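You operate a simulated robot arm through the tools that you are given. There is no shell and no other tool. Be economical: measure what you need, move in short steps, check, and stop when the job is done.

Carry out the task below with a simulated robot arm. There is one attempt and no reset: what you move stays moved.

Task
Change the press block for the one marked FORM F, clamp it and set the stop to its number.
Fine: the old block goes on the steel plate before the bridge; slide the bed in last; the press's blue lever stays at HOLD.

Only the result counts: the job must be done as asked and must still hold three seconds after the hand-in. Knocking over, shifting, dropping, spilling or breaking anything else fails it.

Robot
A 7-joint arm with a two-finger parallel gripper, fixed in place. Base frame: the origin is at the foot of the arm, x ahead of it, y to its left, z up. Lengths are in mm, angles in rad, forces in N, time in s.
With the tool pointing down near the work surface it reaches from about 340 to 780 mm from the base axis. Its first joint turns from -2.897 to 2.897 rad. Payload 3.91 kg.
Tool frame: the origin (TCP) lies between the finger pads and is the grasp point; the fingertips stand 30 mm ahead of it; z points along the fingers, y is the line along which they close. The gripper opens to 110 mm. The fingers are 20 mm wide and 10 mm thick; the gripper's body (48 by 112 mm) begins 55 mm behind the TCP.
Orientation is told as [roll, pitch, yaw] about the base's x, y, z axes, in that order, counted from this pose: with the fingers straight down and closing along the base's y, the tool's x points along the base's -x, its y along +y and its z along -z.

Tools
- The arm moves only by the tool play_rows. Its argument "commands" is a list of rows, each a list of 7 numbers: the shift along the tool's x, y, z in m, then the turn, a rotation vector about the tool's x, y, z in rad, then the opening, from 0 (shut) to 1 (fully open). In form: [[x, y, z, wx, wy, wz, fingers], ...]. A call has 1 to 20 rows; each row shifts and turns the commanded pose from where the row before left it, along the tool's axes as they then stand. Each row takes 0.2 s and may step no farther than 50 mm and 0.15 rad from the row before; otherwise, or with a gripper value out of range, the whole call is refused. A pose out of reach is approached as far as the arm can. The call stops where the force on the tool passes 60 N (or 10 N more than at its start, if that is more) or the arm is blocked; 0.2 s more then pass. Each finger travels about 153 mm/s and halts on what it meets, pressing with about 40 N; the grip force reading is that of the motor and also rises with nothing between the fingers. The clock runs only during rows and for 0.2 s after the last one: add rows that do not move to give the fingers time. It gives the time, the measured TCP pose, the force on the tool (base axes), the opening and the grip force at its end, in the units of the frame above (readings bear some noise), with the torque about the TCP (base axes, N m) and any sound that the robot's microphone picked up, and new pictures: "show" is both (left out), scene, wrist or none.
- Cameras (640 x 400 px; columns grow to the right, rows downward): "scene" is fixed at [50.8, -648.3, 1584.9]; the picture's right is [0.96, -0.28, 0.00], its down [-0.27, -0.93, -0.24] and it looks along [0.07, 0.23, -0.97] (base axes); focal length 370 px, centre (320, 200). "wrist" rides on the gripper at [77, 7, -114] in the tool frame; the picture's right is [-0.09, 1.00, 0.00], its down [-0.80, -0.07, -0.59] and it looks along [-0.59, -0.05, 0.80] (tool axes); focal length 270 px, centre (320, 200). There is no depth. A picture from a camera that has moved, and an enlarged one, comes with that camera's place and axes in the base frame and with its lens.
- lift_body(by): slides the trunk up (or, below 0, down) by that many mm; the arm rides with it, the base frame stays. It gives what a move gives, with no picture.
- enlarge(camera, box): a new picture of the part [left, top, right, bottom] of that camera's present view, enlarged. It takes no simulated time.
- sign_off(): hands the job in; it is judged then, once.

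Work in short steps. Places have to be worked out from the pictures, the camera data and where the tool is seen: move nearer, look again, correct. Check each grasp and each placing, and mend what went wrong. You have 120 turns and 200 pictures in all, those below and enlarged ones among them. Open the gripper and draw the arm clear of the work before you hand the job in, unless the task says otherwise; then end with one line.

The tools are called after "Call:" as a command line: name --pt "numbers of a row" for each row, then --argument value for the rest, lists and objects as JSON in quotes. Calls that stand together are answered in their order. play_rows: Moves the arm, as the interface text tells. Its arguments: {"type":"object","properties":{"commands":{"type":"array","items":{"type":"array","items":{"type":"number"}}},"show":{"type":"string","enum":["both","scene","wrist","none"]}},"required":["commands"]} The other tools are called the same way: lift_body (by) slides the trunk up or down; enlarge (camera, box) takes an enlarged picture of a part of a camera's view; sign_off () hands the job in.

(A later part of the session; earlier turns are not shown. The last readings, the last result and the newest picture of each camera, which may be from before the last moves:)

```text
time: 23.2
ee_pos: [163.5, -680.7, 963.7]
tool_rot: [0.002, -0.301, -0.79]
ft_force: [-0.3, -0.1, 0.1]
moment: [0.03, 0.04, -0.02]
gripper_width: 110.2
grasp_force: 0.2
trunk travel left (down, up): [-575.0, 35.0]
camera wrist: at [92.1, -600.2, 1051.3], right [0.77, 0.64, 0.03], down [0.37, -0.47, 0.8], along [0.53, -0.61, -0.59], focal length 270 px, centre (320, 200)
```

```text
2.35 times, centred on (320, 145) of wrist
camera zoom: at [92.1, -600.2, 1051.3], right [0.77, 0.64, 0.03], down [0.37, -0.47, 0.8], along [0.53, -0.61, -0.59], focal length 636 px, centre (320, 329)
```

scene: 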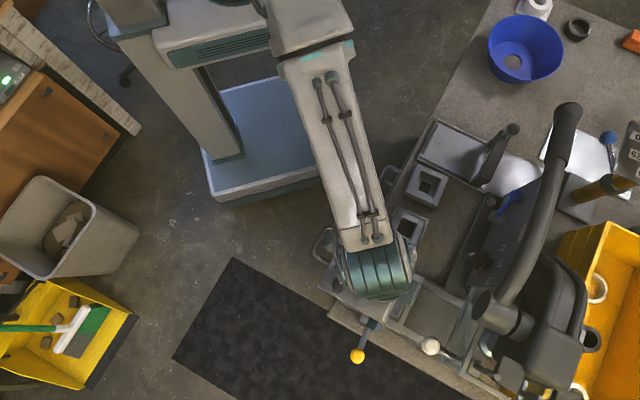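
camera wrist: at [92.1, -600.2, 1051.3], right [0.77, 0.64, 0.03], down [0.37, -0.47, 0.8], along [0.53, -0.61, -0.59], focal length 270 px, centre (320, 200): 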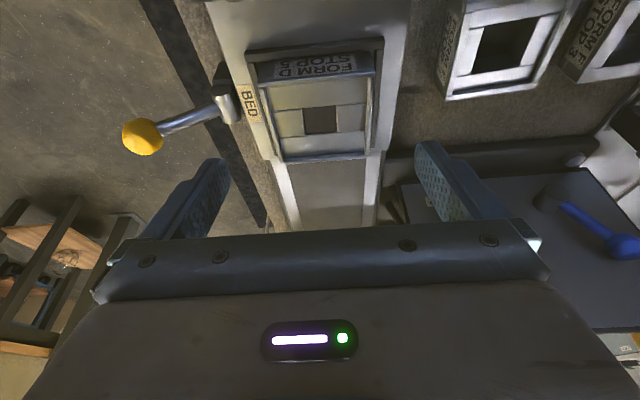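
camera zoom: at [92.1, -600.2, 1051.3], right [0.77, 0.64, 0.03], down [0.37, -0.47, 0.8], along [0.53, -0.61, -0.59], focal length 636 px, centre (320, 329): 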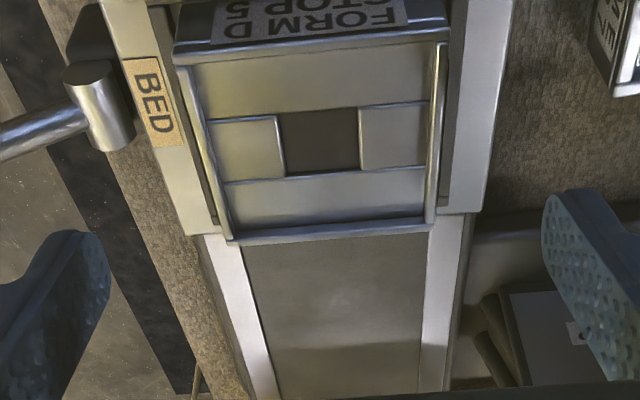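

Clear of the ball. The yellow lever's pivot is close on one side, so I set the opening to 84 mm and descend.

Call:
play_rows --pt "0 0 0 0 0 0 0.765" --pt "0.003 0.0024 0.0153 0 0 0 0.765" --pt "0.0044 0 0.0143 0 0 0 0.765" --pt "0.0044 0 0.0143 0 0 0 0.765" --show "wrist"

Call:
enlarge --camera "wrist" --box '[200, 40, 440, 230]'

```text
time: 24.2
ee_pos: [163.6, -681.1, 918.2]
tool_rot: [0.0, -0.3, -0.789]
ft_force: [0.2, 0.4, 0.1]
moment: [-0.03, -0.01, 0.01]
gripper_width: 84.5
grasp_force: 0.1
trunk travel left (down, up): [-575.0, 35.0]
camera wrist: at [92.4, -599.8, 1005.1], right [0.77, 0.64, 0.03], down [0.37, -0.47, 0.8], along [0.53, -0.61, -0.59], focal length 270 px, centre (320, 200)
```

wrist: 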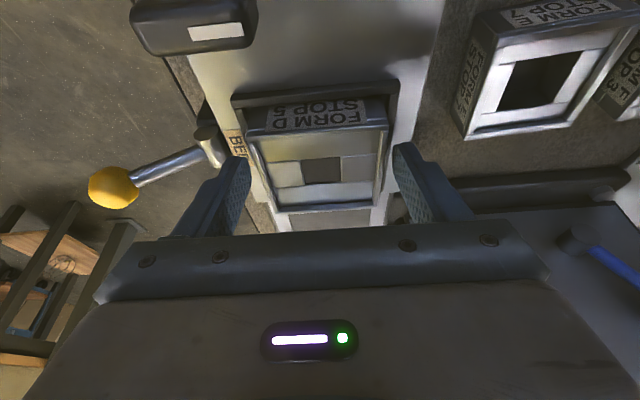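

```text
2.11 times, centred on (320, 135) of wrist
camera zoom: at [92.4, -599.8, 1005.1], right [0.77, 0.64, 0.03], down [0.37, -0.47, 0.8], along [0.53, -0.61, -0.59], focal length 569 px, centre (320, 337)
```

zoom: 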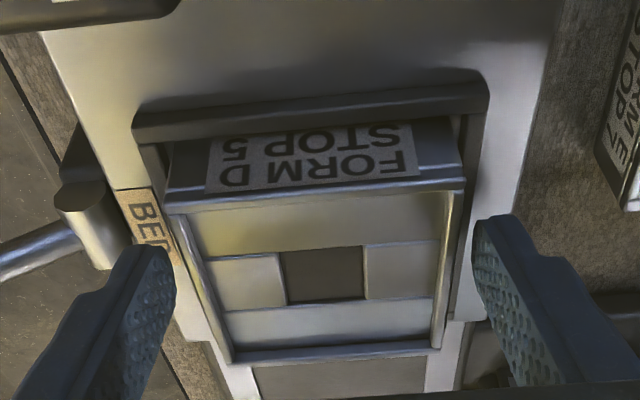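

Fingers straddle the block with ~14 mm overlap. I centre by 2 mm and close.

Call:
play_rows --pt "0.001 0.002 0.003 0 0 0 0.765" --pt "0 0 0 0 0 0 0.6" --pt "0 0 0 0 0 0 0.4" --pt "0 0 0 0 0 0 0.4" --show "none"

Call:
enlarge --camera "wrist" --box '[200, 40, 440, 230]'

```text
time: 25.2
ee_pos: [163.4, -679.7, 915.7]
tool_rot: [-0.004, -0.302, -0.789]
ft_force: [-1.4, -7.0, 6.9]
moment: [-0.6, 0.49, 0.38]
gripper_width: 83.0
grasp_force: 45.2
trunk travel left (down, up): [-575.0, 35.0]
```

```text
2.11 times, centred on (320, 135) of wrist
camera zoom: at [92.6, -598.6, 1003.1], right [0.77, 0.64, 0.02], down [0.37, -0.47, 0.81], along [0.53, -0.61, -0.59], focal length 569 px, centre (320, 337)
```

zoom: 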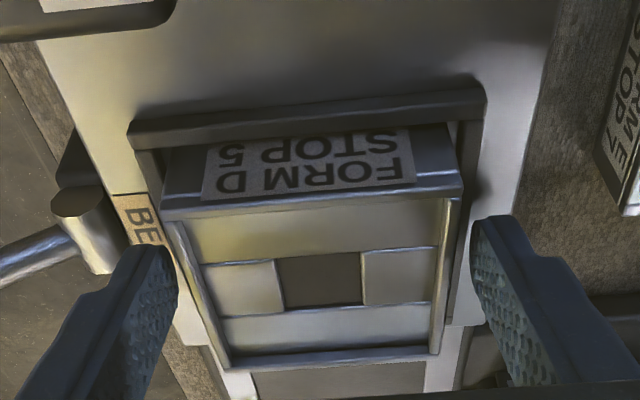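

83 mm means the fingers hit the pocket frame, not the block. Open, rise 8 mm and close again.

Call:
play_rows --pt "0 0 0 0 0 0 0.8" --pt "-0.0024 0 -0.0076 0 0 0 0.8" --pt "0 0 0 0 0 0 0.6" --pt "0 0 0 0 0 0 0.4" --pt "0 0 0 0 0 0 0.4" --show "none"

Call:
enlarge --camera "wrist" --box '[200, 40, 440, 230]'

```text
time: 26.4
ee_pos: [165.5, -677.2, 923.6]
tool_rot: [0.0, -0.3, -0.787]
ft_force: [0.4, 0.2, 1.1]
moment: [-0.11, 0.11, -0.06]
gripper_width: 67.7
grasp_force: 39.9
trunk travel left (down, up): [-575.0, 35.0]
```

```text
2.11 times, centred on (320, 135) of wrist
camera zoom: at [94.6, -597.2, 1010.4], right [0.77, 0.64, 0.03], down [0.37, -0.47, 0.8], along [0.53, -0.61, -0.59], focal length 569 px, centre (320, 337)
```

zoom: 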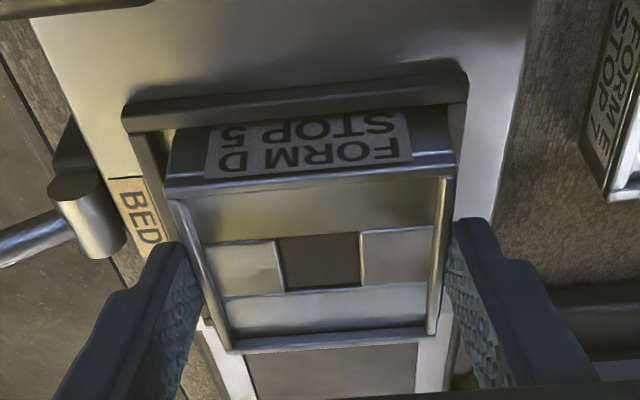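

Now 67.7 mm: block gripped. I lift gently and check.

Call:
play_rows --pt "-0.0015 0 -0.0048 0 0 0 0.4" --pt "-0.003 0 -0.0096 0 0 0 0.4" --pt "-0.006 0 -0.0191 0 0 0 0.4" --pt "-0.006 0 -0.0191 0 0 0 0.4" --show "wrist"

Call:
enlarge --camera "wrist" --box '[200, 40, 440, 230]'

```text
time: 27.4
ee_pos: [165.0, -678.3, 978.5]
tool_rot: [-0.001, -0.299, -0.788]
ft_force: [0.5, -0.5, 0.1]
moment: [0.01, 0.02, 0.01]
gripper_width: 44.0
grasp_force: 0.0
trunk travel left (down, up): [-575.0, 35.0]
camera wrist: at [94.0, -596.8, 1066.4], right [0.77, 0.64, 0.03], down [0.37, -0.47, 0.8], along [0.53, -0.61, -0.59], focal length 270 px, centre (320, 200)
```

wrist: 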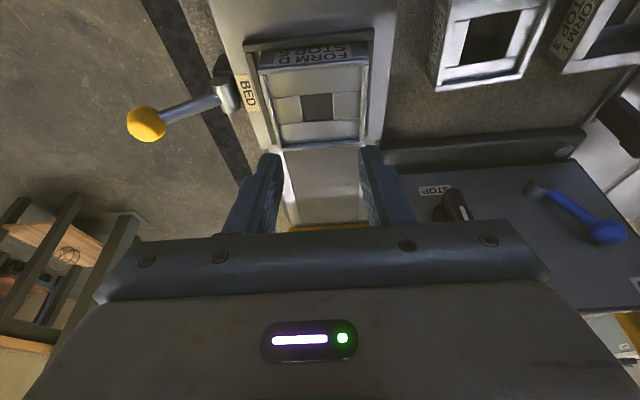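

```text
2.11 times, centred on (320, 135) of wrist
camera zoom: at [94.0, -596.8, 1066.4], right [0.77, 0.64, 0.03], down [0.37, -0.47, 0.8], along [0.53, -0.61, -0.59], focal length 569 px, centre (320, 337)
```

zoom: 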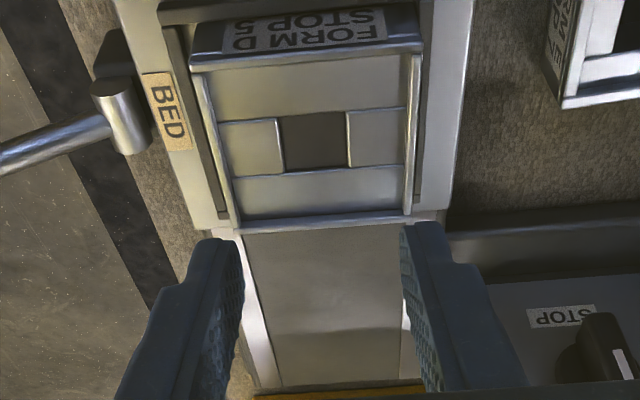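

The fingers slipped off; block still seated. I check the knob angle in the picture before regripping deeper.

Call:
play_rows --pt "0.03 0 0 0 0 0 0.765" --pt "0.03 0 0 0 0 0 0.765" --show "none"

Call:
enlarge --camera "wrist" --box '[180, 20, 420, 220]'

```text
time: 28.0
ee_pos: [124.8, -636.9, 960.5]
tool_rot: [0.002, -0.3, -0.788]
ft_force: [-0.5, 0.7, -0.8]
moment: [-0.06, 0.02, 0.0]
gripper_width: 84.1
grasp_force: 0.0
trunk travel left (down, up): [-575.0, 35.0]
```

```text
2.00 times, centred on (300, 120) of wrist
camera zoom: at [53.2, -555.7, 1048.4], right [0.77, 0.64, 0.03], down [0.37, -0.47, 0.8], along [0.53, -0.61, -0.59], focal length 541 px, centre (360, 360)
```

zoom: 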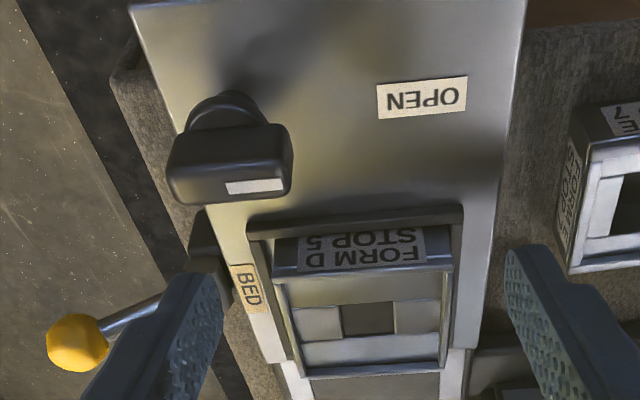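

The knob is aligned with OPEN and the frame looks freed. I regrip about 4 mm deeper and lift in tiny steps.

Call:
play_rows --pt "-0.0294 0 0.0091 0 0 0 0.765" --pt "-0.0293 0 0.0091 0 0 0 0.765" --pt "0.006 0 0.0196 0 0 0 0.765" --pt "0.0061 0 0.0196 0 0 0 0.765" --pt "0 0 0 0 0 0 0.6" --pt "0 0 0 0 0 0 0.4" --pt "0 0 0 0 0 0 0.2" --show "none"

Call:
enlarge --camera "wrist" --box '[200, 40, 440, 230]'

```text
time: 29.6
ee_pos: [167.6, -681.8, 919.7]
tool_rot: [0.0, -0.299, -0.788]
ft_force: [-0.5, -0.5, -0.7]
moment: [0.12, -0.04, -0.02]
gripper_width: 67.7
grasp_force: 40.7
trunk travel left (down, up): [-575.0, 35.0]
```

```text
2.11 times, centred on (320, 135) of wrist
camera zoom: at [97.0, -600.8, 1005.6], right [0.77, 0.64, 0.03], down [0.37, -0.47, 0.8], along [0.53, -0.61, -0.59], focal length 569 px, centre (320, 337)
```

zoom: 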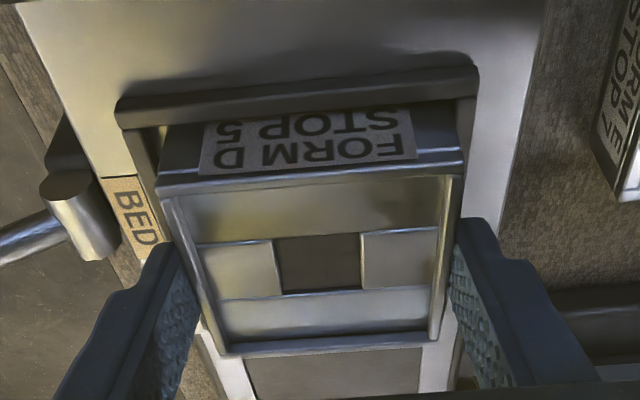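

Gripped at 67.7 again, deeper. Lifting a few mm.

Call:
play_rows --pt "-0.0006 0 -0.0019 0 0 0 0.2" --pt "-0.0006 0 -0.0019 0 0 0 0.2" --pt "-0.0006 0 -0.0019 0 0 0 0.2" --show "none"

Call:
enlarge --camera "wrist" --box '[200, 40, 440, 230]'

```text
time: 30.4
ee_pos: [167.9, -681.9, 926.7]
tool_rot: [-0.001, -0.298, -0.788]
ft_force: [0.4, -0.6, -4.6]
moment: [0.0, 0.03, -0.02]
gripper_width: 68.0
grasp_force: 39.9
trunk travel left (down, up): [-575.0, 35.0]
```

```text
2.11 times, centred on (320, 135) of wrist
camera zoom: at [97.3, -600.2, 1012.4], right [0.77, 0.64, 0.03], down [0.37, -0.47, 0.8], along [0.53, -0.61, -0.59], focal length 569 px, centre (320, 337)
```

zoom: 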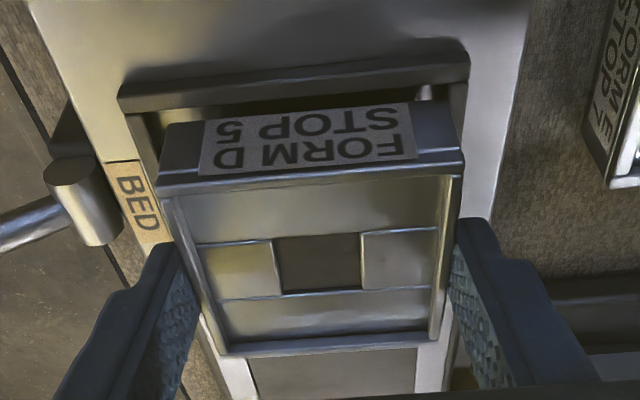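

The block rises with the gripper (about 4.6 N). I lift on slowly.

Call:
play_rows --pt "-0.003 0 -0.0096 0 0 0 0.2" --pt "-0.003 0 -0.0096 0 0 0 0.2" --pt "-0.003 0 -0.0096 0 0 0 0.2" --pt "-0.003 0 -0.0096 0 0 0 0.2" --pt "-0.0045 0 -0.0143 0 0 0 0.2" --pt "-0.0045 0 -0.0143 0 0 0 0.2" --show "both"

Call:
enlarge --camera "wrist" --box '[180, 0, 460, 230]'

```text
time: 31.8
ee_pos: [169.7, -682.5, 995.8]
tool_rot: [0.001, -0.298, -0.789]
ft_force: [0.0, 0.6, -4.8]
moment: [0.03, 0.01, -0.01]
gripper_width: 67.7
grasp_force: 39.7
trunk travel left (down, up): [-575.0, 35.0]
camera wrist: at [98.3, -601.9, 1082.7], right [0.77, 0.64, 0.03], down [0.37, -0.47, 0.8], along [0.53, -0.61, -0.59], focal length 270 px, centre (320, 200)
```

scene: 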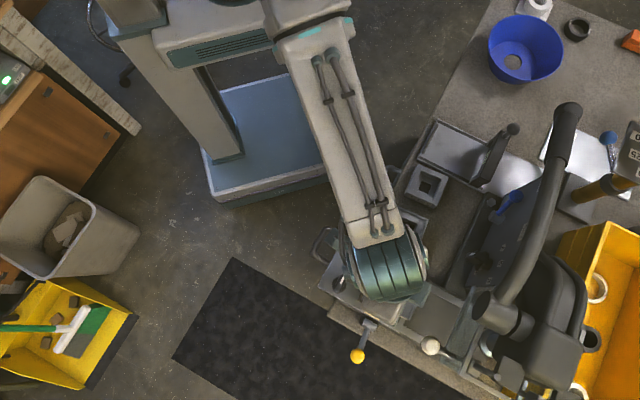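
wrist: 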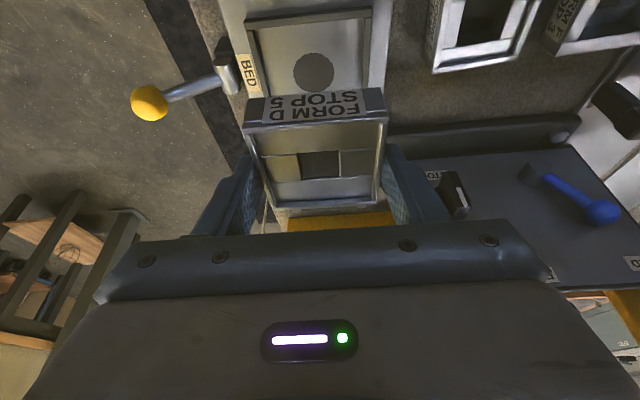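

```text
1.74 times, centred on (320, 115) of wrist
camera zoom: at [98.3, -601.9, 1082.7], right [0.77, 0.64, 0.03], down [0.37, -0.47, 0.8], along [0.53, -0.61, -0.59], focal length 470 px, centre (320, 348)
```

zoom: 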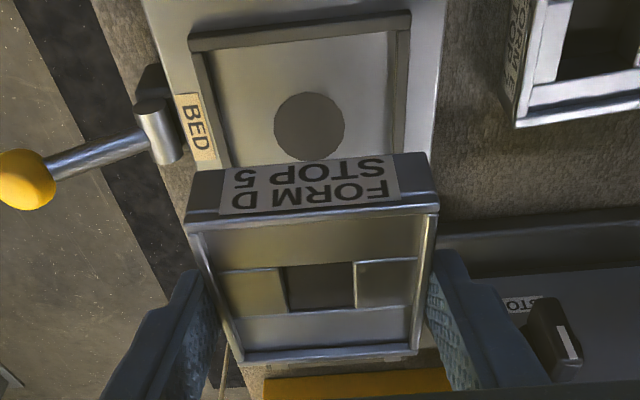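

Old block is up; pocket is visible. I carry it along at this height to a spot where I can see the steel plate.

Call:
play_rows --pt "0.0146 0.0402 -0.0045 0 0 0 0.2" --pt "0.0146 0.0402 -0.0045 0 0 0 0.2" --pt "0.0146 0.0402 -0.0045 0 0 0 0.2" --pt "0.0146 0.0402 -0.0045 0 0 0 0.2" --pt "0.0146 0.0402 -0.0045 0 0 0 0.2" --pt "0.0146 0.0402 -0.0045 0 0 0 0.2"

Call:
enlarge --camera "wrist" --box '[340, 0, 640, 200]'

```text
time: 33.2
ee_pos: [277.3, -444.6, 998.3]
tool_rot: [-0.001, -0.3, -0.79]
ft_force: [0.5, 0.4, -5.4]
moment: [0.03, 0.04, 0.02]
gripper_width: 67.8
grasp_force: 40.2
trunk travel left (down, up): [-575.0, 35.0]
camera wrist: at [206.7, -363.3, 1084.4], right [0.77, 0.64, 0.03], down [0.37, -0.47, 0.8], along [0.53, -0.61, -0.59], focal length 270 px, centre (320, 200)
```

scene: 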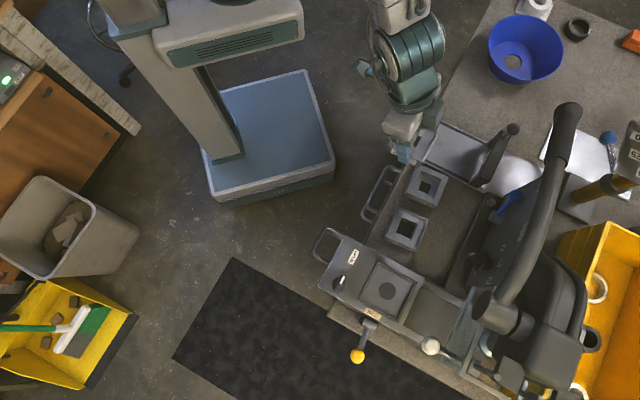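
wrist: 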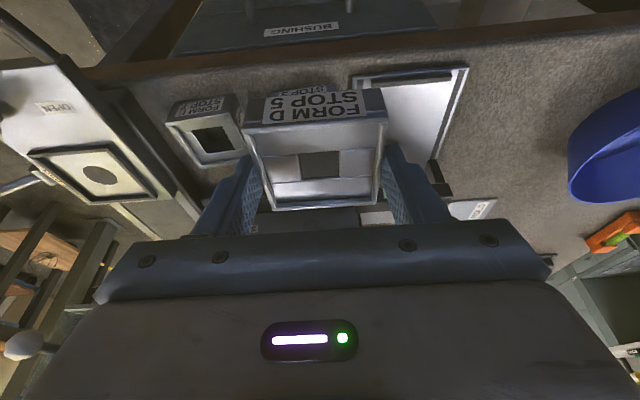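

```text
2.00 times, centred on (490, 100) of wrist
camera zoom: at [206.7, -363.3, 1084.4], right [0.77, 0.64, 0.03], down [0.37, -0.47, 0.8], along [0.53, -0.61, -0.59], focal length 541 px, centre (-20, 400)
```

zoom: 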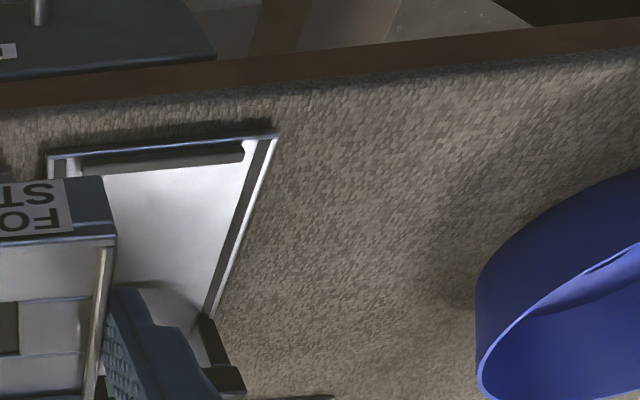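

Plate: usable area between rails roughly e −56…+29, d 570…665 (bench axes), i.e. centre near (422,-445). I move over it at height and look from there.

Call:
play_rows --pt "-0.0327 0.0341 0.0101 0 0 -0.004 0.2" --pt "-0.0327 0.0341 0.0101 0 0 0 0.2" --pt "-0.0327 0.0341 0.0101 0 0 0 0.2"

Call:
enlarge --camera "scene" --box '[380, 90, 580, 240]'

Call:
enlarge --camera "wrist" --box '[180, 0, 480, 230]'

```text
time: 34.0
ee_pos: [423.4, -444.7, 997.0]
tool_rot: [-0.002, -0.297, -0.784]
ft_force: [0.0, 0.4, -4.3]
moment: [0.05, 0.01, -0.01]
gripper_width: 67.8
grasp_force: 39.9
trunk travel left (down, up): [-575.0, 35.0]
camera wrist: at [352.6, -364.6, 1084.4], right [0.76, 0.65, 0.02], down [0.37, -0.47, 0.8], along [0.53, -0.6, -0.59], focal length 270 px, centre (320, 200)
```

scene: 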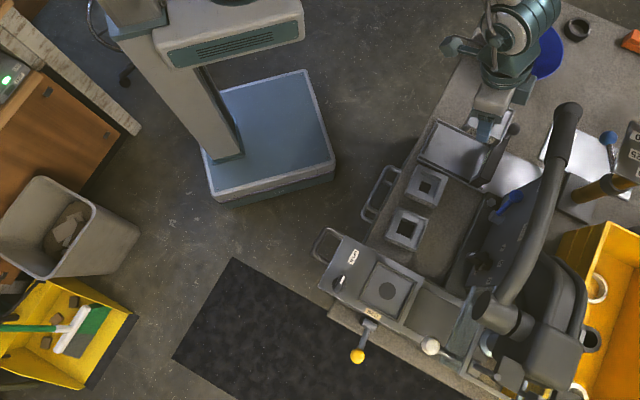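
wrist: 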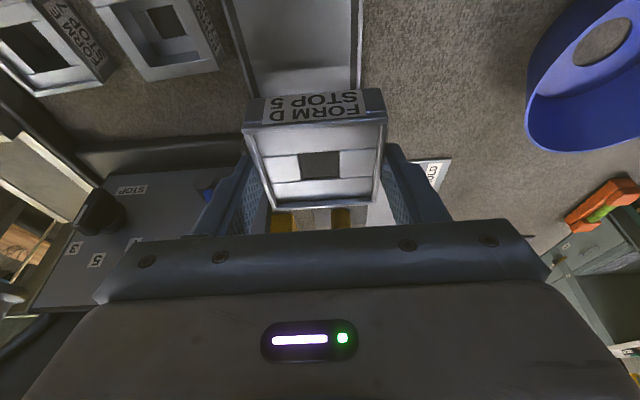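

```text
2.67 times, centred on (480, 165) of scene
camera zoom: at [50.8, -648.3, 1584.9], right [0.96, -0.28, 0.0], down [-0.27, -0.93, -0.24], along [0.07, 0.23, -0.97], focal length 987 px, centre (-107, 293)
```

zoom: 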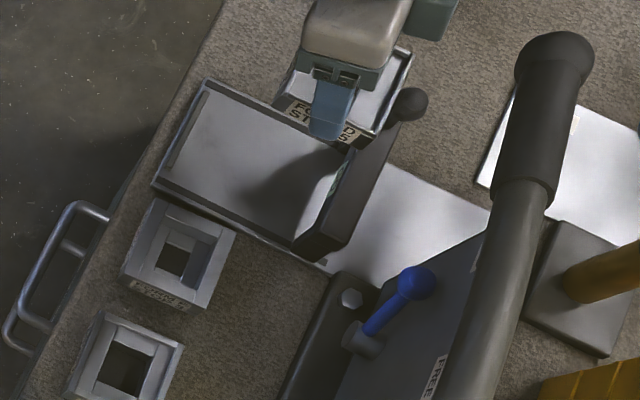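

```text
1.74 times, centred on (330, 115) of wrist
camera zoom: at [352.6, -364.6, 1084.4], right [0.76, 0.65, 0.02], down [0.37, -0.47, 0.8], along [0.53, -0.6, -0.59], focal length 470 px, centre (303, 348)
```

zoom: 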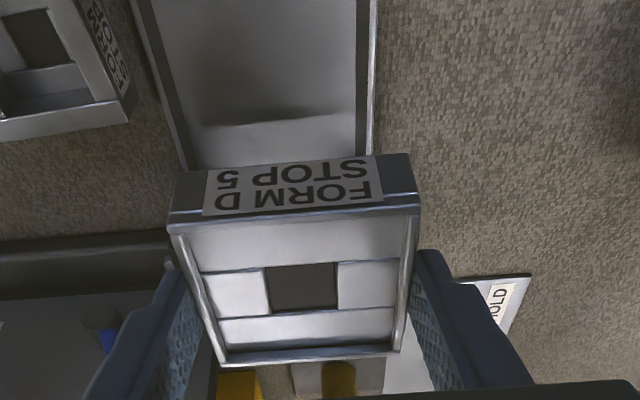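

Re-triangulating gives plate surface z≈850, inner centre at e≈−30, d≈603. I correct sideways and descend to just above it.

Call:
play_rows --pt "0.0105 -0.015 -0.0032 0 0 0 0.2" --pt "0.0088 0 0.0287 0 0 0 0.2" --pt "0.0088 0 0.0287 0 0 0 0.2" --pt "0.0059 0 0.0191 0 0 0 0.2"

Call:
enlarge --camera "scene" --box '[380, 90, 580, 240]'

Call:
enlarge --camera "wrist" --box '[180, 0, 480, 230]'

```text
time: 35.0
ee_pos: [402.4, -450.7, 914.0]
tool_rot: [-0.002, -0.301, -0.784]
ft_force: [0.7, 0.4, -4.3]
moment: [0.01, 0.04, 0.01]
gripper_width: 67.9
grasp_force: 39.9
trunk travel left (down, up): [-575.0, 35.0]
camera wrist: at [330.9, -370.4, 1002.3], right [0.76, 0.65, 0.03], down [0.37, -0.47, 0.8], along [0.53, -0.61, -0.59], focal length 270 px, centre (320, 200)
```

scene: 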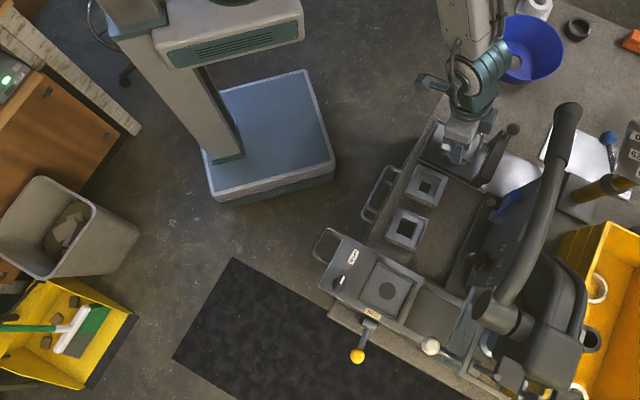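
wrist: 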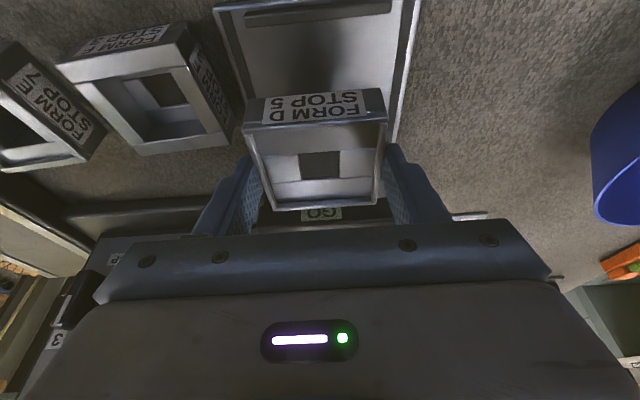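

```text
2.67 times, centred on (480, 165) of scene
camera zoom: at [50.8, -648.3, 1584.9], right [0.96, -0.28, 0.0], down [-0.27, -0.93, -0.24], along [0.07, 0.23, -0.97], focal length 987 px, centre (-107, 293)
```

zoom: 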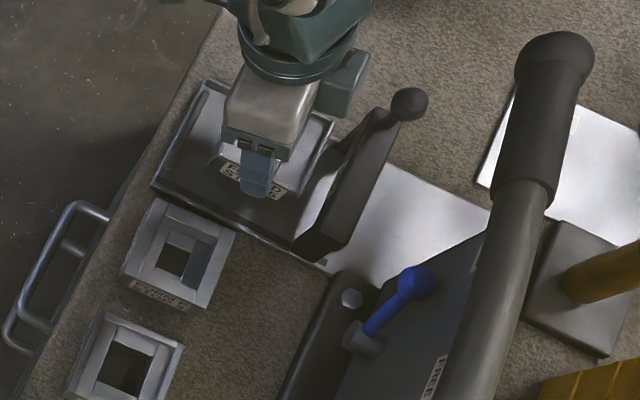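

```text
1.74 times, centred on (330, 115) of wrist
camera zoom: at [330.9, -370.4, 1002.3], right [0.76, 0.65, 0.03], down [0.37, -0.47, 0.8], along [0.53, -0.61, -0.59], focal length 470 px, centre (303, 348)
```

zoom: 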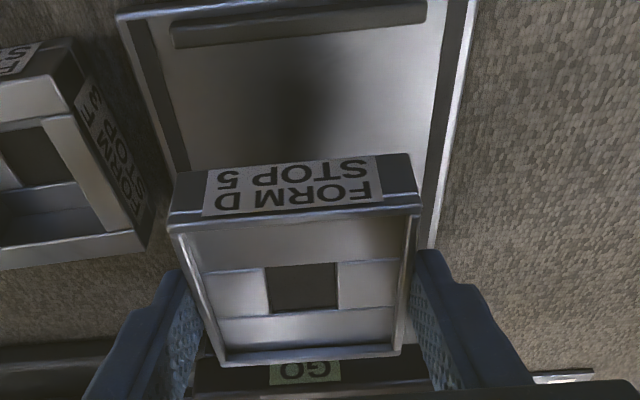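

Block is well over the plate in front of the GO bridge. I nudge 3 mm and descend in small steps until contact.

Call:
play_rows --pt "0.0038 0.003 -0.0012 0 0 0 0.2" --pt "0.0012 0 0.0038 0 0 0 0.2" --pt "0.0012 0 0.0038 0 0 0 0.2" --pt "0.0012 0 0.0038 0 0 0 0.2" --pt "0.0009 0 0.0029 0 0 0 0.2" --pt "0.0009 0 0.0029 0 0 0 0.2" --show "none"

Call:
enlarge --camera "wrist" --box '[180, 0, 480, 230]'

```text
time: 36.4
ee_pos: [400.6, -443.9, 898.3]
tool_rot: [-0.001, -0.299, -0.786]
ft_force: [0.2, 0.7, -4.8]
moment: [0.01, -0.02, 0.02]
gripper_width: 67.8
grasp_force: 40.3
trunk travel left (down, up): [-575.0, 35.0]
```

```text
1.74 times, centred on (330, 115) of wrist
camera zoom: at [329.7, -364.2, 985.3], right [0.76, 0.65, 0.03], down [0.37, -0.47, 0.8], along [0.53, -0.6, -0.59], focal length 470 px, centre (303, 348)
```

zoom: 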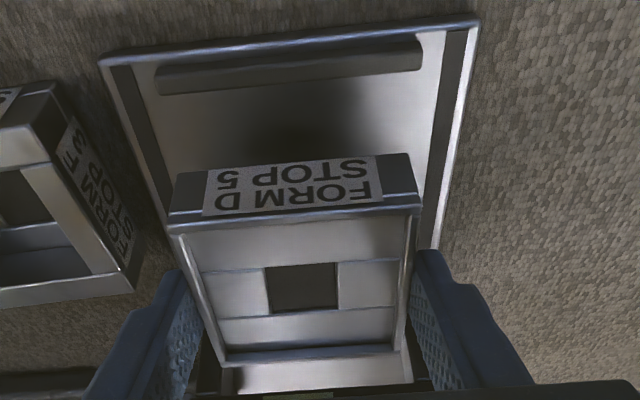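

Call:
play_rows --pt "0.0009 0 0.0029 0 0 0 0.2" --pt "0.0009 0 0.0029 0 0 0 0.2" --pt "0.0009 0 0.0029 0 0 0 0.2" --show "none"

Call:
enlarge --camera "wrist" --box '[180, 0, 480, 230]'

```text
time: 37.2
ee_pos: [401.0, -444.7, 889.3]
tool_rot: [-0.001, -0.3, -0.784]
ft_force: [0.5, 0.1, -4.0]
moment: [0.03, 0.0, 0.01]
gripper_width: 68.0
grasp_force: 40.3
trunk travel left (down, up): [-575.0, 35.0]
```

```text
1.74 times, centred on (330, 115) of wrist
camera zoom: at [329.3, -364.9, 975.9], right [0.76, 0.65, 0.02], down [0.37, -0.47, 0.8], along [0.53, -0.6, -0.59], focal length 470 px, centre (303, 348)
```

zoom: 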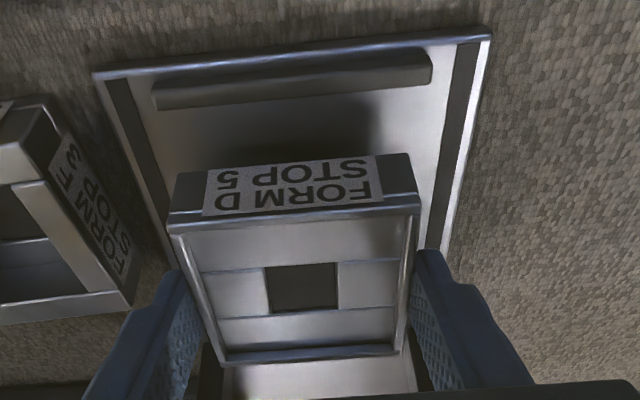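

Call:
play_rows --pt "0.0009 0 0.0029 0 0 0 0.2" --pt "0.0009 0 0.0029 0 0 0 0.2" --pt "0.0009 0 0.0029 0 0 0 0.2" --show "none"

Call:
enlarge --camera "wrist" --box '[180, 0, 480, 230]'

```text
time: 38.0
ee_pos: [400.9, -445.1, 879.4]
tool_rot: [0.001, -0.298, -0.785]
ft_force: [-0.1, -0.2, -3.9]
moment: [0.03, 0.04, 0.02]
gripper_width: 67.6
grasp_force: 39.9
trunk travel left (down, up): [-575.0, 35.0]
```

```text
1.74 times, centred on (330, 115) of wrist
camera zoom: at [329.9, -364.6, 966.2], right [0.76, 0.65, 0.03], down [0.37, -0.47, 0.8], along [0.53, -0.6, -0.59], focal length 470 px, centre (303, 348)
```

zoom: 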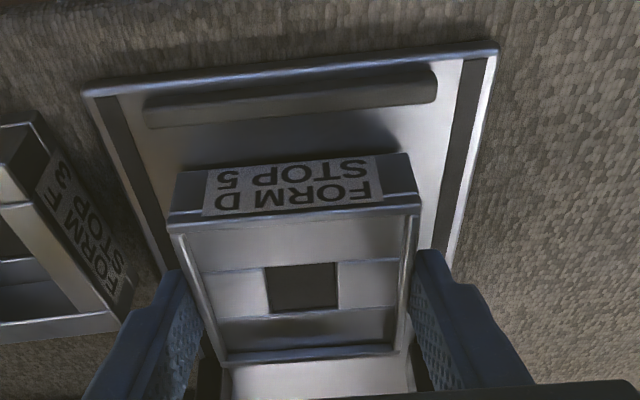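

Call:
play_rows --pt "0.0009 0 0.0029 0 0 0 0.2" --pt "0.0006 0 0.0019 0 0 0 0.2" --pt "0.0006 0 0.0019 0 0 0 0.2" --show "none"

Call:
enlarge --camera "wrist" --box '[180, 0, 480, 230]'

```text
time: 38.8
ee_pos: [400.7, -444.3, 876.1]
tool_rot: [-0.002, -0.306, -0.785]
ft_force: [-1.1, 2.2, 26.0]
moment: [0.74, 0.26, -0.25]
gripper_width: 67.7
grasp_force: 40.4
trunk travel left (down, up): [-575.0, 35.0]
```

```text
1.74 times, centred on (330, 115) of wrist
camera zoom: at [329.6, -363.8, 962.5], right [0.76, 0.65, 0.03], down [0.36, -0.46, 0.81], along [0.53, -0.61, -0.59], focal length 470 px, centre (303, 348)
```

zoom: 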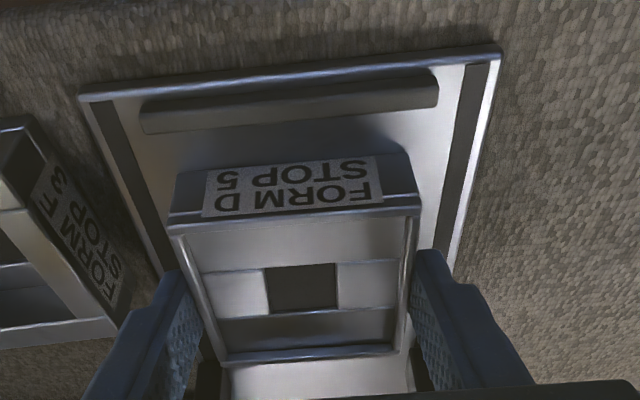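

Contact felt: the block's front edge rests on the plate. I ease up the preload, open slightly and check.

Call:
play_rows --pt "-0.0004 0 -0.0012 0 0 0 0.2" --pt "0 0 0 0 0 0 0.66" --pt "0 0 0 0 0 0 0.7" --pt "0 0 0 0 0 0 0.7" --show "none"

Call:
enlarge --camera "wrist" --box '[180, 0, 480, 230]'

```text
time: 39.8
ee_pos: [400.0, -444.0, 873.6]
tool_rot: [0.0, -0.3, -0.784]
ft_force: [0.3, -0.1, -0.2]
moment: [0.04, 0.01, 0.01]
gripper_width: 77.0
grasp_force: 0.0
trunk travel left (down, up): [-575.0, 35.0]
```

```text
1.74 times, centred on (330, 115) of wrist
camera zoom: at [329.3, -364.0, 961.0], right [0.76, 0.65, 0.03], down [0.37, -0.47, 0.8], along [0.53, -0.6, -0.59], focal length 470 px, centre (303, 348)
```

zoom: 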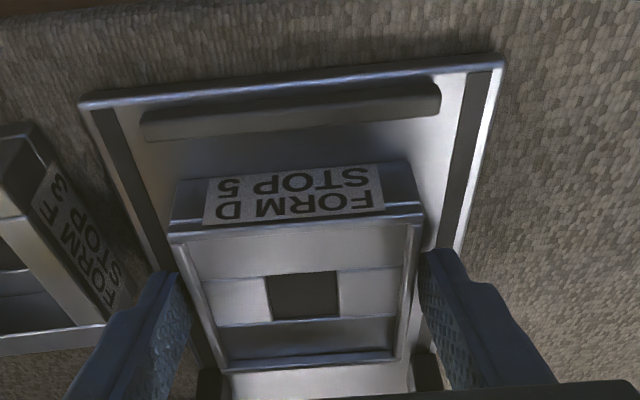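

Released. I rise vertically and then step back to view the placed block and FORM F.

Call:
play_rows --pt "-0.0059 0 -0.0191 0 0 0 0.7" --pt "-0.0118 0 -0.0382 0 0 0 0.7" --pt "-0.0118 0 -0.0382 0 0 0 0.8" --pt "0.0382 -0.02 -0.0118 0 0 0 0.9" --pt "0.0286 -0.03 -0.0089 0 0 0 1"

Call:
enlarge --camera "wrist" --box '[180, 30, 440, 220]'

Call:
enlarge --camera "scene" --box '[380, 90, 580, 240]'

```text
time: 41.0
ee_pos: [316.2, -432.6, 973.5]
tool_rot: [-0.001, -0.3, -0.786]
ft_force: [0.6, 0.4, -0.4]
moment: [0.01, -0.03, -0.02]
gripper_width: 110.1
grasp_force: 0.0
trunk travel left (down, up): [-575.0, 35.0]
camera wrist: at [244.2, -350.0, 1060.9], right [0.76, 0.65, 0.03], down [0.37, -0.47, 0.81], along [0.53, -0.61, -0.59], focal length 270 px, centre (320, 200)
```

scene: 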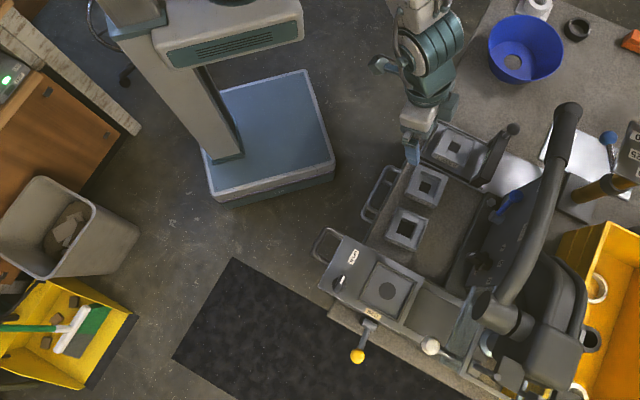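
wrist: 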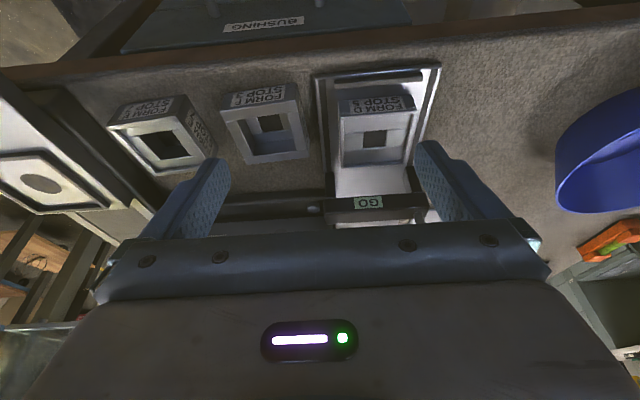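

```text
2.11 times, centred on (310, 125) of wrist
camera zoom: at [244.2, -350.0, 1060.9], right [0.76, 0.65, 0.03], down [0.37, -0.47, 0.81], along [0.53, -0.61, -0.59], focal length 569 px, centre (341, 358)
```

zoom: 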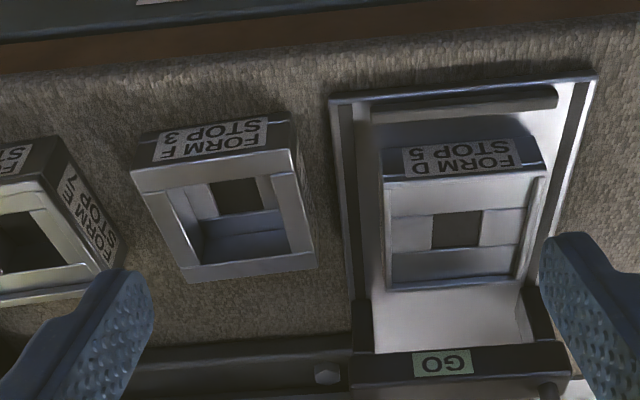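

```text
2.67 times, centred on (480, 165) of scene
camera zoom: at [50.8, -648.3, 1584.9], right [0.96, -0.28, 0.0], down [-0.27, -0.93, -0.24], along [0.07, 0.23, -0.97], focal length 987 px, centre (-107, 293)
```

zoom: 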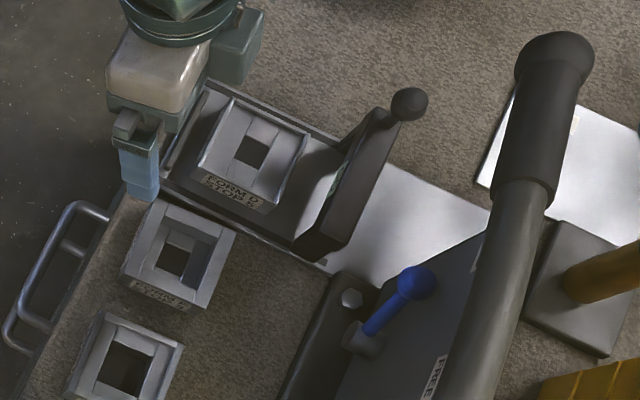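

Old block sits properly on the plate before the bridge. FORM F is at about d≈586, e≈−132; I move over it and descend part way.

Call:
play_rows --pt "-0.027 -0.025 0.0084 0 0 0 0.75" --pt "-0.027 -0.025 0.0084 0 0 0 0.75" --pt "0.0085 0 0.0277 0 0 0 0.75" --pt "0.0085 0 0.0277 0 0 0 0.75" --show "none"

Call:
enlarge --camera "wrist" --box '[180, 0, 480, 230]'

```text
time: 42.0
ee_pos: [320.4, -506.7, 913.9]
tool_rot: [-0.001, -0.3, -0.784]
ft_force: [0.0, 0.6, -0.1]
moment: [0.01, 0.0, 0.04]
gripper_width: 82.6
grasp_force: 0.0
trunk travel left (down, up): [-575.0, 35.0]
```

```text
1.74 times, centred on (330, 115) of wrist
camera zoom: at [250.0, -426.3, 1001.1], right [0.76, 0.65, 0.03], down [0.37, -0.47, 0.8], along [0.53, -0.6, -0.59], focal length 470 px, centre (303, 348)
```

zoom: 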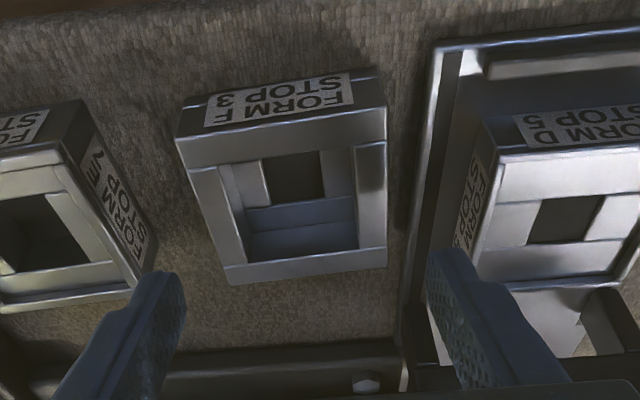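

F lies slightly turned (~0.05 rad) and 2–3 mm toward −e. I correct both and lower further.

Call:
play_rows --pt "0 -0.0026 0 -0.0148 0 -0.0478 0.75" --pt "0.0052 0 0.0167 0 0 0 0.75" --pt "0.0052 0 0.0167 0 0 0 0.75" --show "none"

Call:
enlarge --camera "wrist" --box '[180, 0, 480, 230]'

```text
time: 42.8
ee_pos: [318.4, -509.4, 881.3]
tool_rot: [0.001, -0.299, -0.735]
ft_force: [0.2, -0.1, 0.3]
moment: [-0.01, -0.02, 0.0]
gripper_width: 82.5
grasp_force: 0.0
trunk travel left (down, up): [-575.0, 35.0]
```

```text
1.74 times, centred on (330, 115) of wrist
camera zoom: at [243.3, -432.4, 968.4], right [0.73, 0.68, 0.03], down [0.39, -0.45, 0.8], along [0.56, -0.58, -0.59], focal length 470 px, centre (303, 348)
```

zoom: 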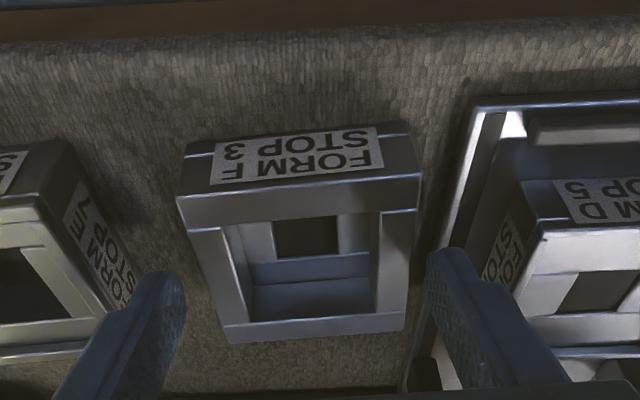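

Comparing with how D looked in hand: 5–6 mm lower and ~4 mm back needed. I adjust and close.

Call:
play_rows --pt "0.0038 0 -0.0012 -0.006 0 -0.019 0.72" --pt "0.0016 0 0.0053 0 0 0 0.72" --pt "0 0 0 0 0 0 0.6" --pt "0 0 0 0 0 0 0.4" --pt "0 0 0 0 0 0 0.2" --show "none"

Call:
enlarge --camera "wrist" --box '[180, 0, 480, 230]'

```text
time: 44.0
ee_pos: [316.0, -506.5, 876.4]
tool_rot: [-0.002, -0.298, -0.712]
ft_force: [2.6, 2.1, 1.9]
moment: [0.14, -0.2, -0.04]
gripper_width: 67.7
grasp_force: 39.9
trunk travel left (down, up): [-575.0, 35.0]
```

```text
1.74 times, centred on (330, 115) of wrist
camera zoom: at [239.6, -430.4, 963.6], right [0.72, 0.7, 0.03], down [0.4, -0.44, 0.8], along [0.57, -0.57, -0.59], focal length 470 px, centre (303, 348)
```

zoom: 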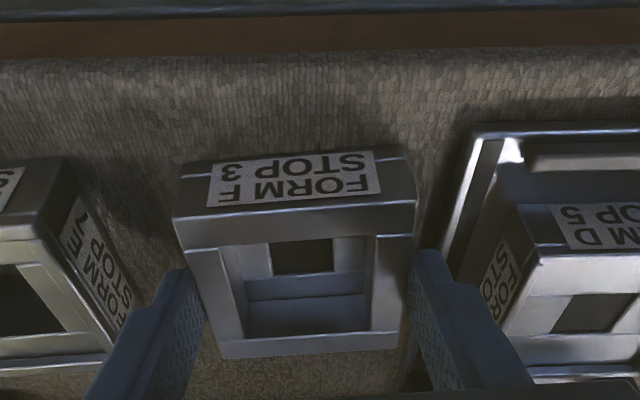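

Grip matches D's in-hand position to ~1 mm, width 67.7. I lift, straighten the yaw, and carry it above the bed pocket.

Call:
play_rows --pt "-0.0015 0 -0.0048 0 0 0 0.2" --pt "-0.003 0 -0.0096 0 0 0 0.2" --pt "-0.0059 0 -0.0191 0 0 0 0.2" --pt "-0.0109 0 -0.0353 0 0 0 0.2" --pt "-0.0109 0 -0.0353 0.0223 0 0.0726 0.2" --show "none"

Call:
enlarge --camera "wrist" --box '[180, 0, 480, 230]'

```text
time: 45.2
ee_pos: [315.6, -507.0, 984.8]
tool_rot: [0.0, -0.3, -0.791]
ft_force: [0.0, 0.0, -3.9]
moment: [0.01, 0.0, -0.02]
gripper_width: 67.5
grasp_force: 40.1
trunk travel left (down, up): [-575.0, 35.0]
```

```text
1.74 times, centred on (330, 115) of wrist
camera zoom: at [244.9, -425.1, 1071.7], right [0.77, 0.64, 0.03], down [0.36, -0.47, 0.8], along [0.53, -0.61, -0.59], focal length 470 px, centre (303, 348)
```

zoom: 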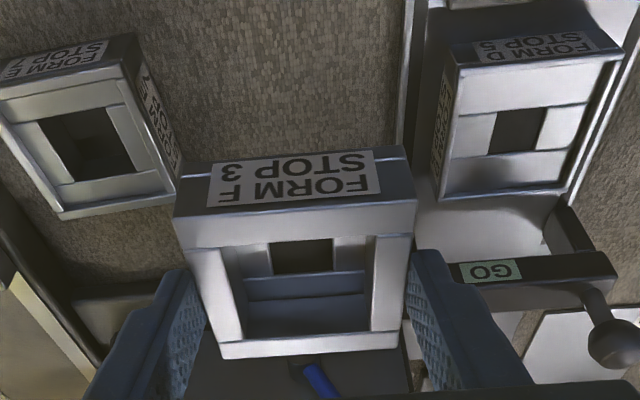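

F is held steady and the others are undisturbed. I carry it over the pocket.

Call:
play_rows --pt "-0.0036 -0.0458 0.0011 0 0 0 0.2" --pt "-0.0036 -0.0458 0.0011 0 0 0 0.2" --pt "-0.0036 -0.0458 0.0011 0 0 0 0.2" --pt "-0.0036 -0.0458 0.0011 0 0 0 0.2" --pt "-0.0036 -0.0458 0.0011 0 0 0 0.2" --pt "0 0 0 0 0 0 0.2" --show "scene"

Call:
enlarge --camera "wrist" --box '[180, 0, 460, 230]'

```text
time: 46.6
ee_pos: [164.9, -680.4, 982.7]
tool_rot: [0.001, -0.301, -0.789]
ft_force: [0.5, -0.2, -3.7]
moment: [0.03, 0.03, 0.0]
gripper_width: 67.6
grasp_force: 39.8
trunk travel left (down, up): [-575.0, 35.0]
```

scene: 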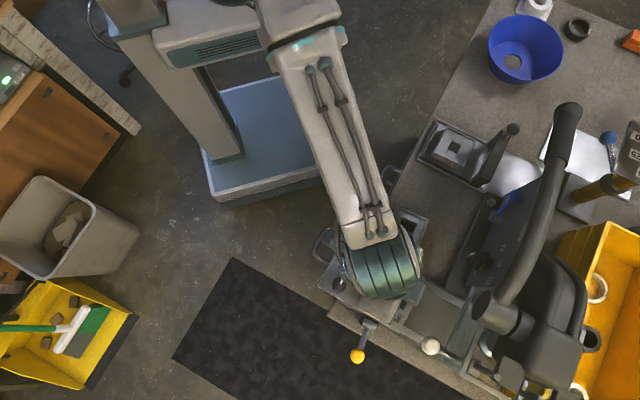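

```text
1.74 times, centred on (320, 115) of wrist
camera zoom: at [95.3, -599.4, 1070.9], right [0.77, 0.64, 0.03], down [0.37, -0.47, 0.8], along [0.53, -0.61, -0.59], focal length 470 px, centre (320, 348)
```

zoom: 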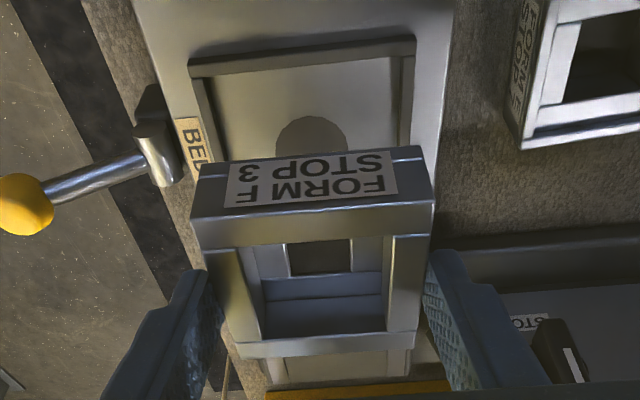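

Slight correction to D's exact lifting spot (167.6,-681.8), then down to just above the frame.

Call:
play_rows --pt "-0.0028 0.0009 0.0009 0 0 0 0.2" --pt "0.006 0 0.0191 0 0 0 0.2" --pt "0.006 0 0.0191 0 0 0 0.2" --pt "0 0 0 0 0 0 0.2" --show "none"

Call:
enlarge --camera "wrist" --box '[180, 0, 460, 230]'

```text
time: 47.6
ee_pos: [169.4, -680.7, 944.3]
tool_rot: [0.0, -0.301, -0.79]
ft_force: [-0.8, -0.2, -4.1]
moment: [0.03, -0.02, -0.01]
gripper_width: 67.5
grasp_force: 40.1
trunk travel left (down, up): [-575.0, 35.0]
```

```text
1.74 times, centred on (320, 115) of wrist
camera zoom: at [98.7, -599.8, 1030.8], right [0.77, 0.64, 0.03], down [0.36, -0.47, 0.8], along [0.53, -0.61, -0.59], focal length 470 px, centre (320, 348)
```

zoom: 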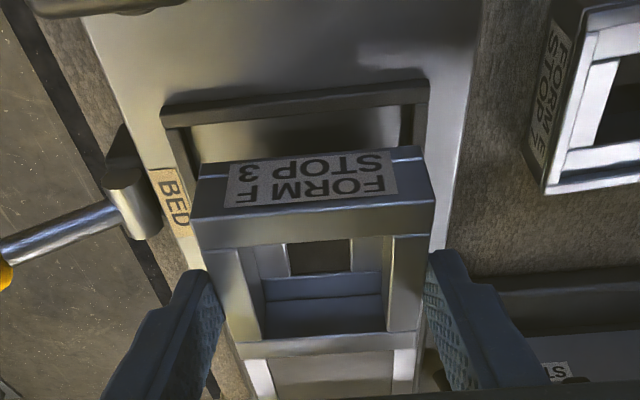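

Both pose and picture say ~2 mm too far in +e. I correct and lower to the frame's edge.

Call:
play_rows --pt "0 -0.002 0 0 0 0 0.2" --pt "0.0015 0 0.0048 0 0 0 0.2" --pt "0.0015 0 0.0048 0 0 0 0.2" --pt "0 0 0 0 0 0 0.2" --show "none"

Call:
enlarge --camera "wrist" --box '[200, 30, 440, 200]'

```text
time: 48.6
ee_pos: [167.7, -681.2, 933.9]
tool_rot: [0.0, -0.3, -0.79]
ft_force: [0.0, -1.4, -4.1]
moment: [0.02, 0.03, -0.01]
gripper_width: 67.7
grasp_force: 40.2
trunk travel left (down, up): [-575.0, 35.0]
```

```text
2.35 times, centred on (320, 115) of wrist
camera zoom: at [96.8, -601.7, 1021.5], right [0.77, 0.64, 0.03], down [0.36, -0.47, 0.8], along [0.53, -0.61, -0.59], focal length 636 px, centre (320, 400)
```

zoom: 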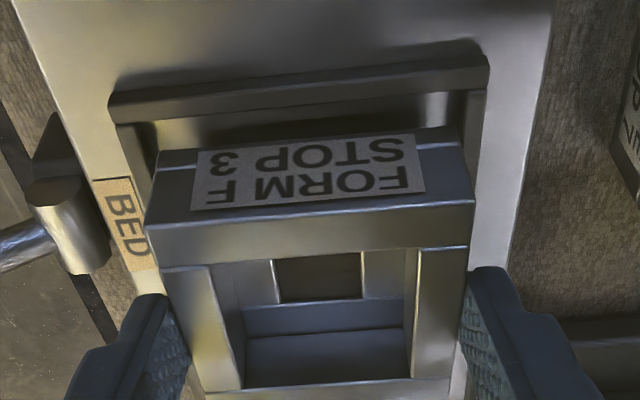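

Aligned with the frame. Lowering further in small steps.

Call:
play_rows --pt "0.0009 0 0.0029 0 0 0 0.2" --pt "0.0009 0 0.0029 0 0 0 0.2" --pt "0.0006 0 0.0019 0 0 0 0.2" --show "none"

Call:
enlarge --camera "wrist" --box '[200, 30, 440, 200]'

```text
time: 49.4
ee_pos: [168.0, -682.0, 932.7]
tool_rot: [-0.005, -0.31, -0.791]
ft_force: [-0.7, 1.8, 25.4]
moment: [-0.63, -0.98, -0.14]
gripper_width: 67.7
grasp_force: 40.0
trunk travel left (down, up): [-575.0, 35.0]
```

```text
2.35 times, centred on (320, 115) of wrist
camera zoom: at [96.7, -600.9, 1018.1], right [0.77, 0.64, 0.02], down [0.36, -0.46, 0.81], along [0.53, -0.61, -0.59], focal length 636 px, centre (320, 400)
```

zoom: 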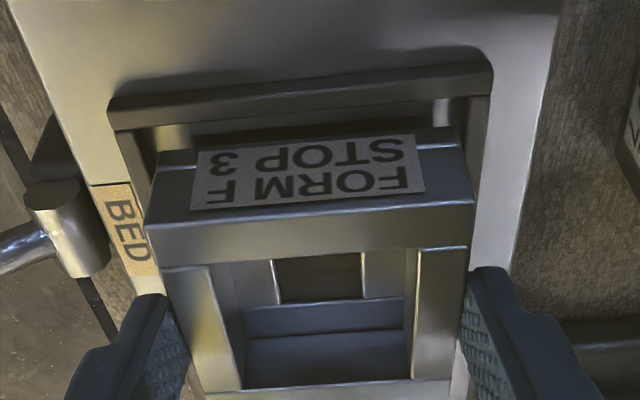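

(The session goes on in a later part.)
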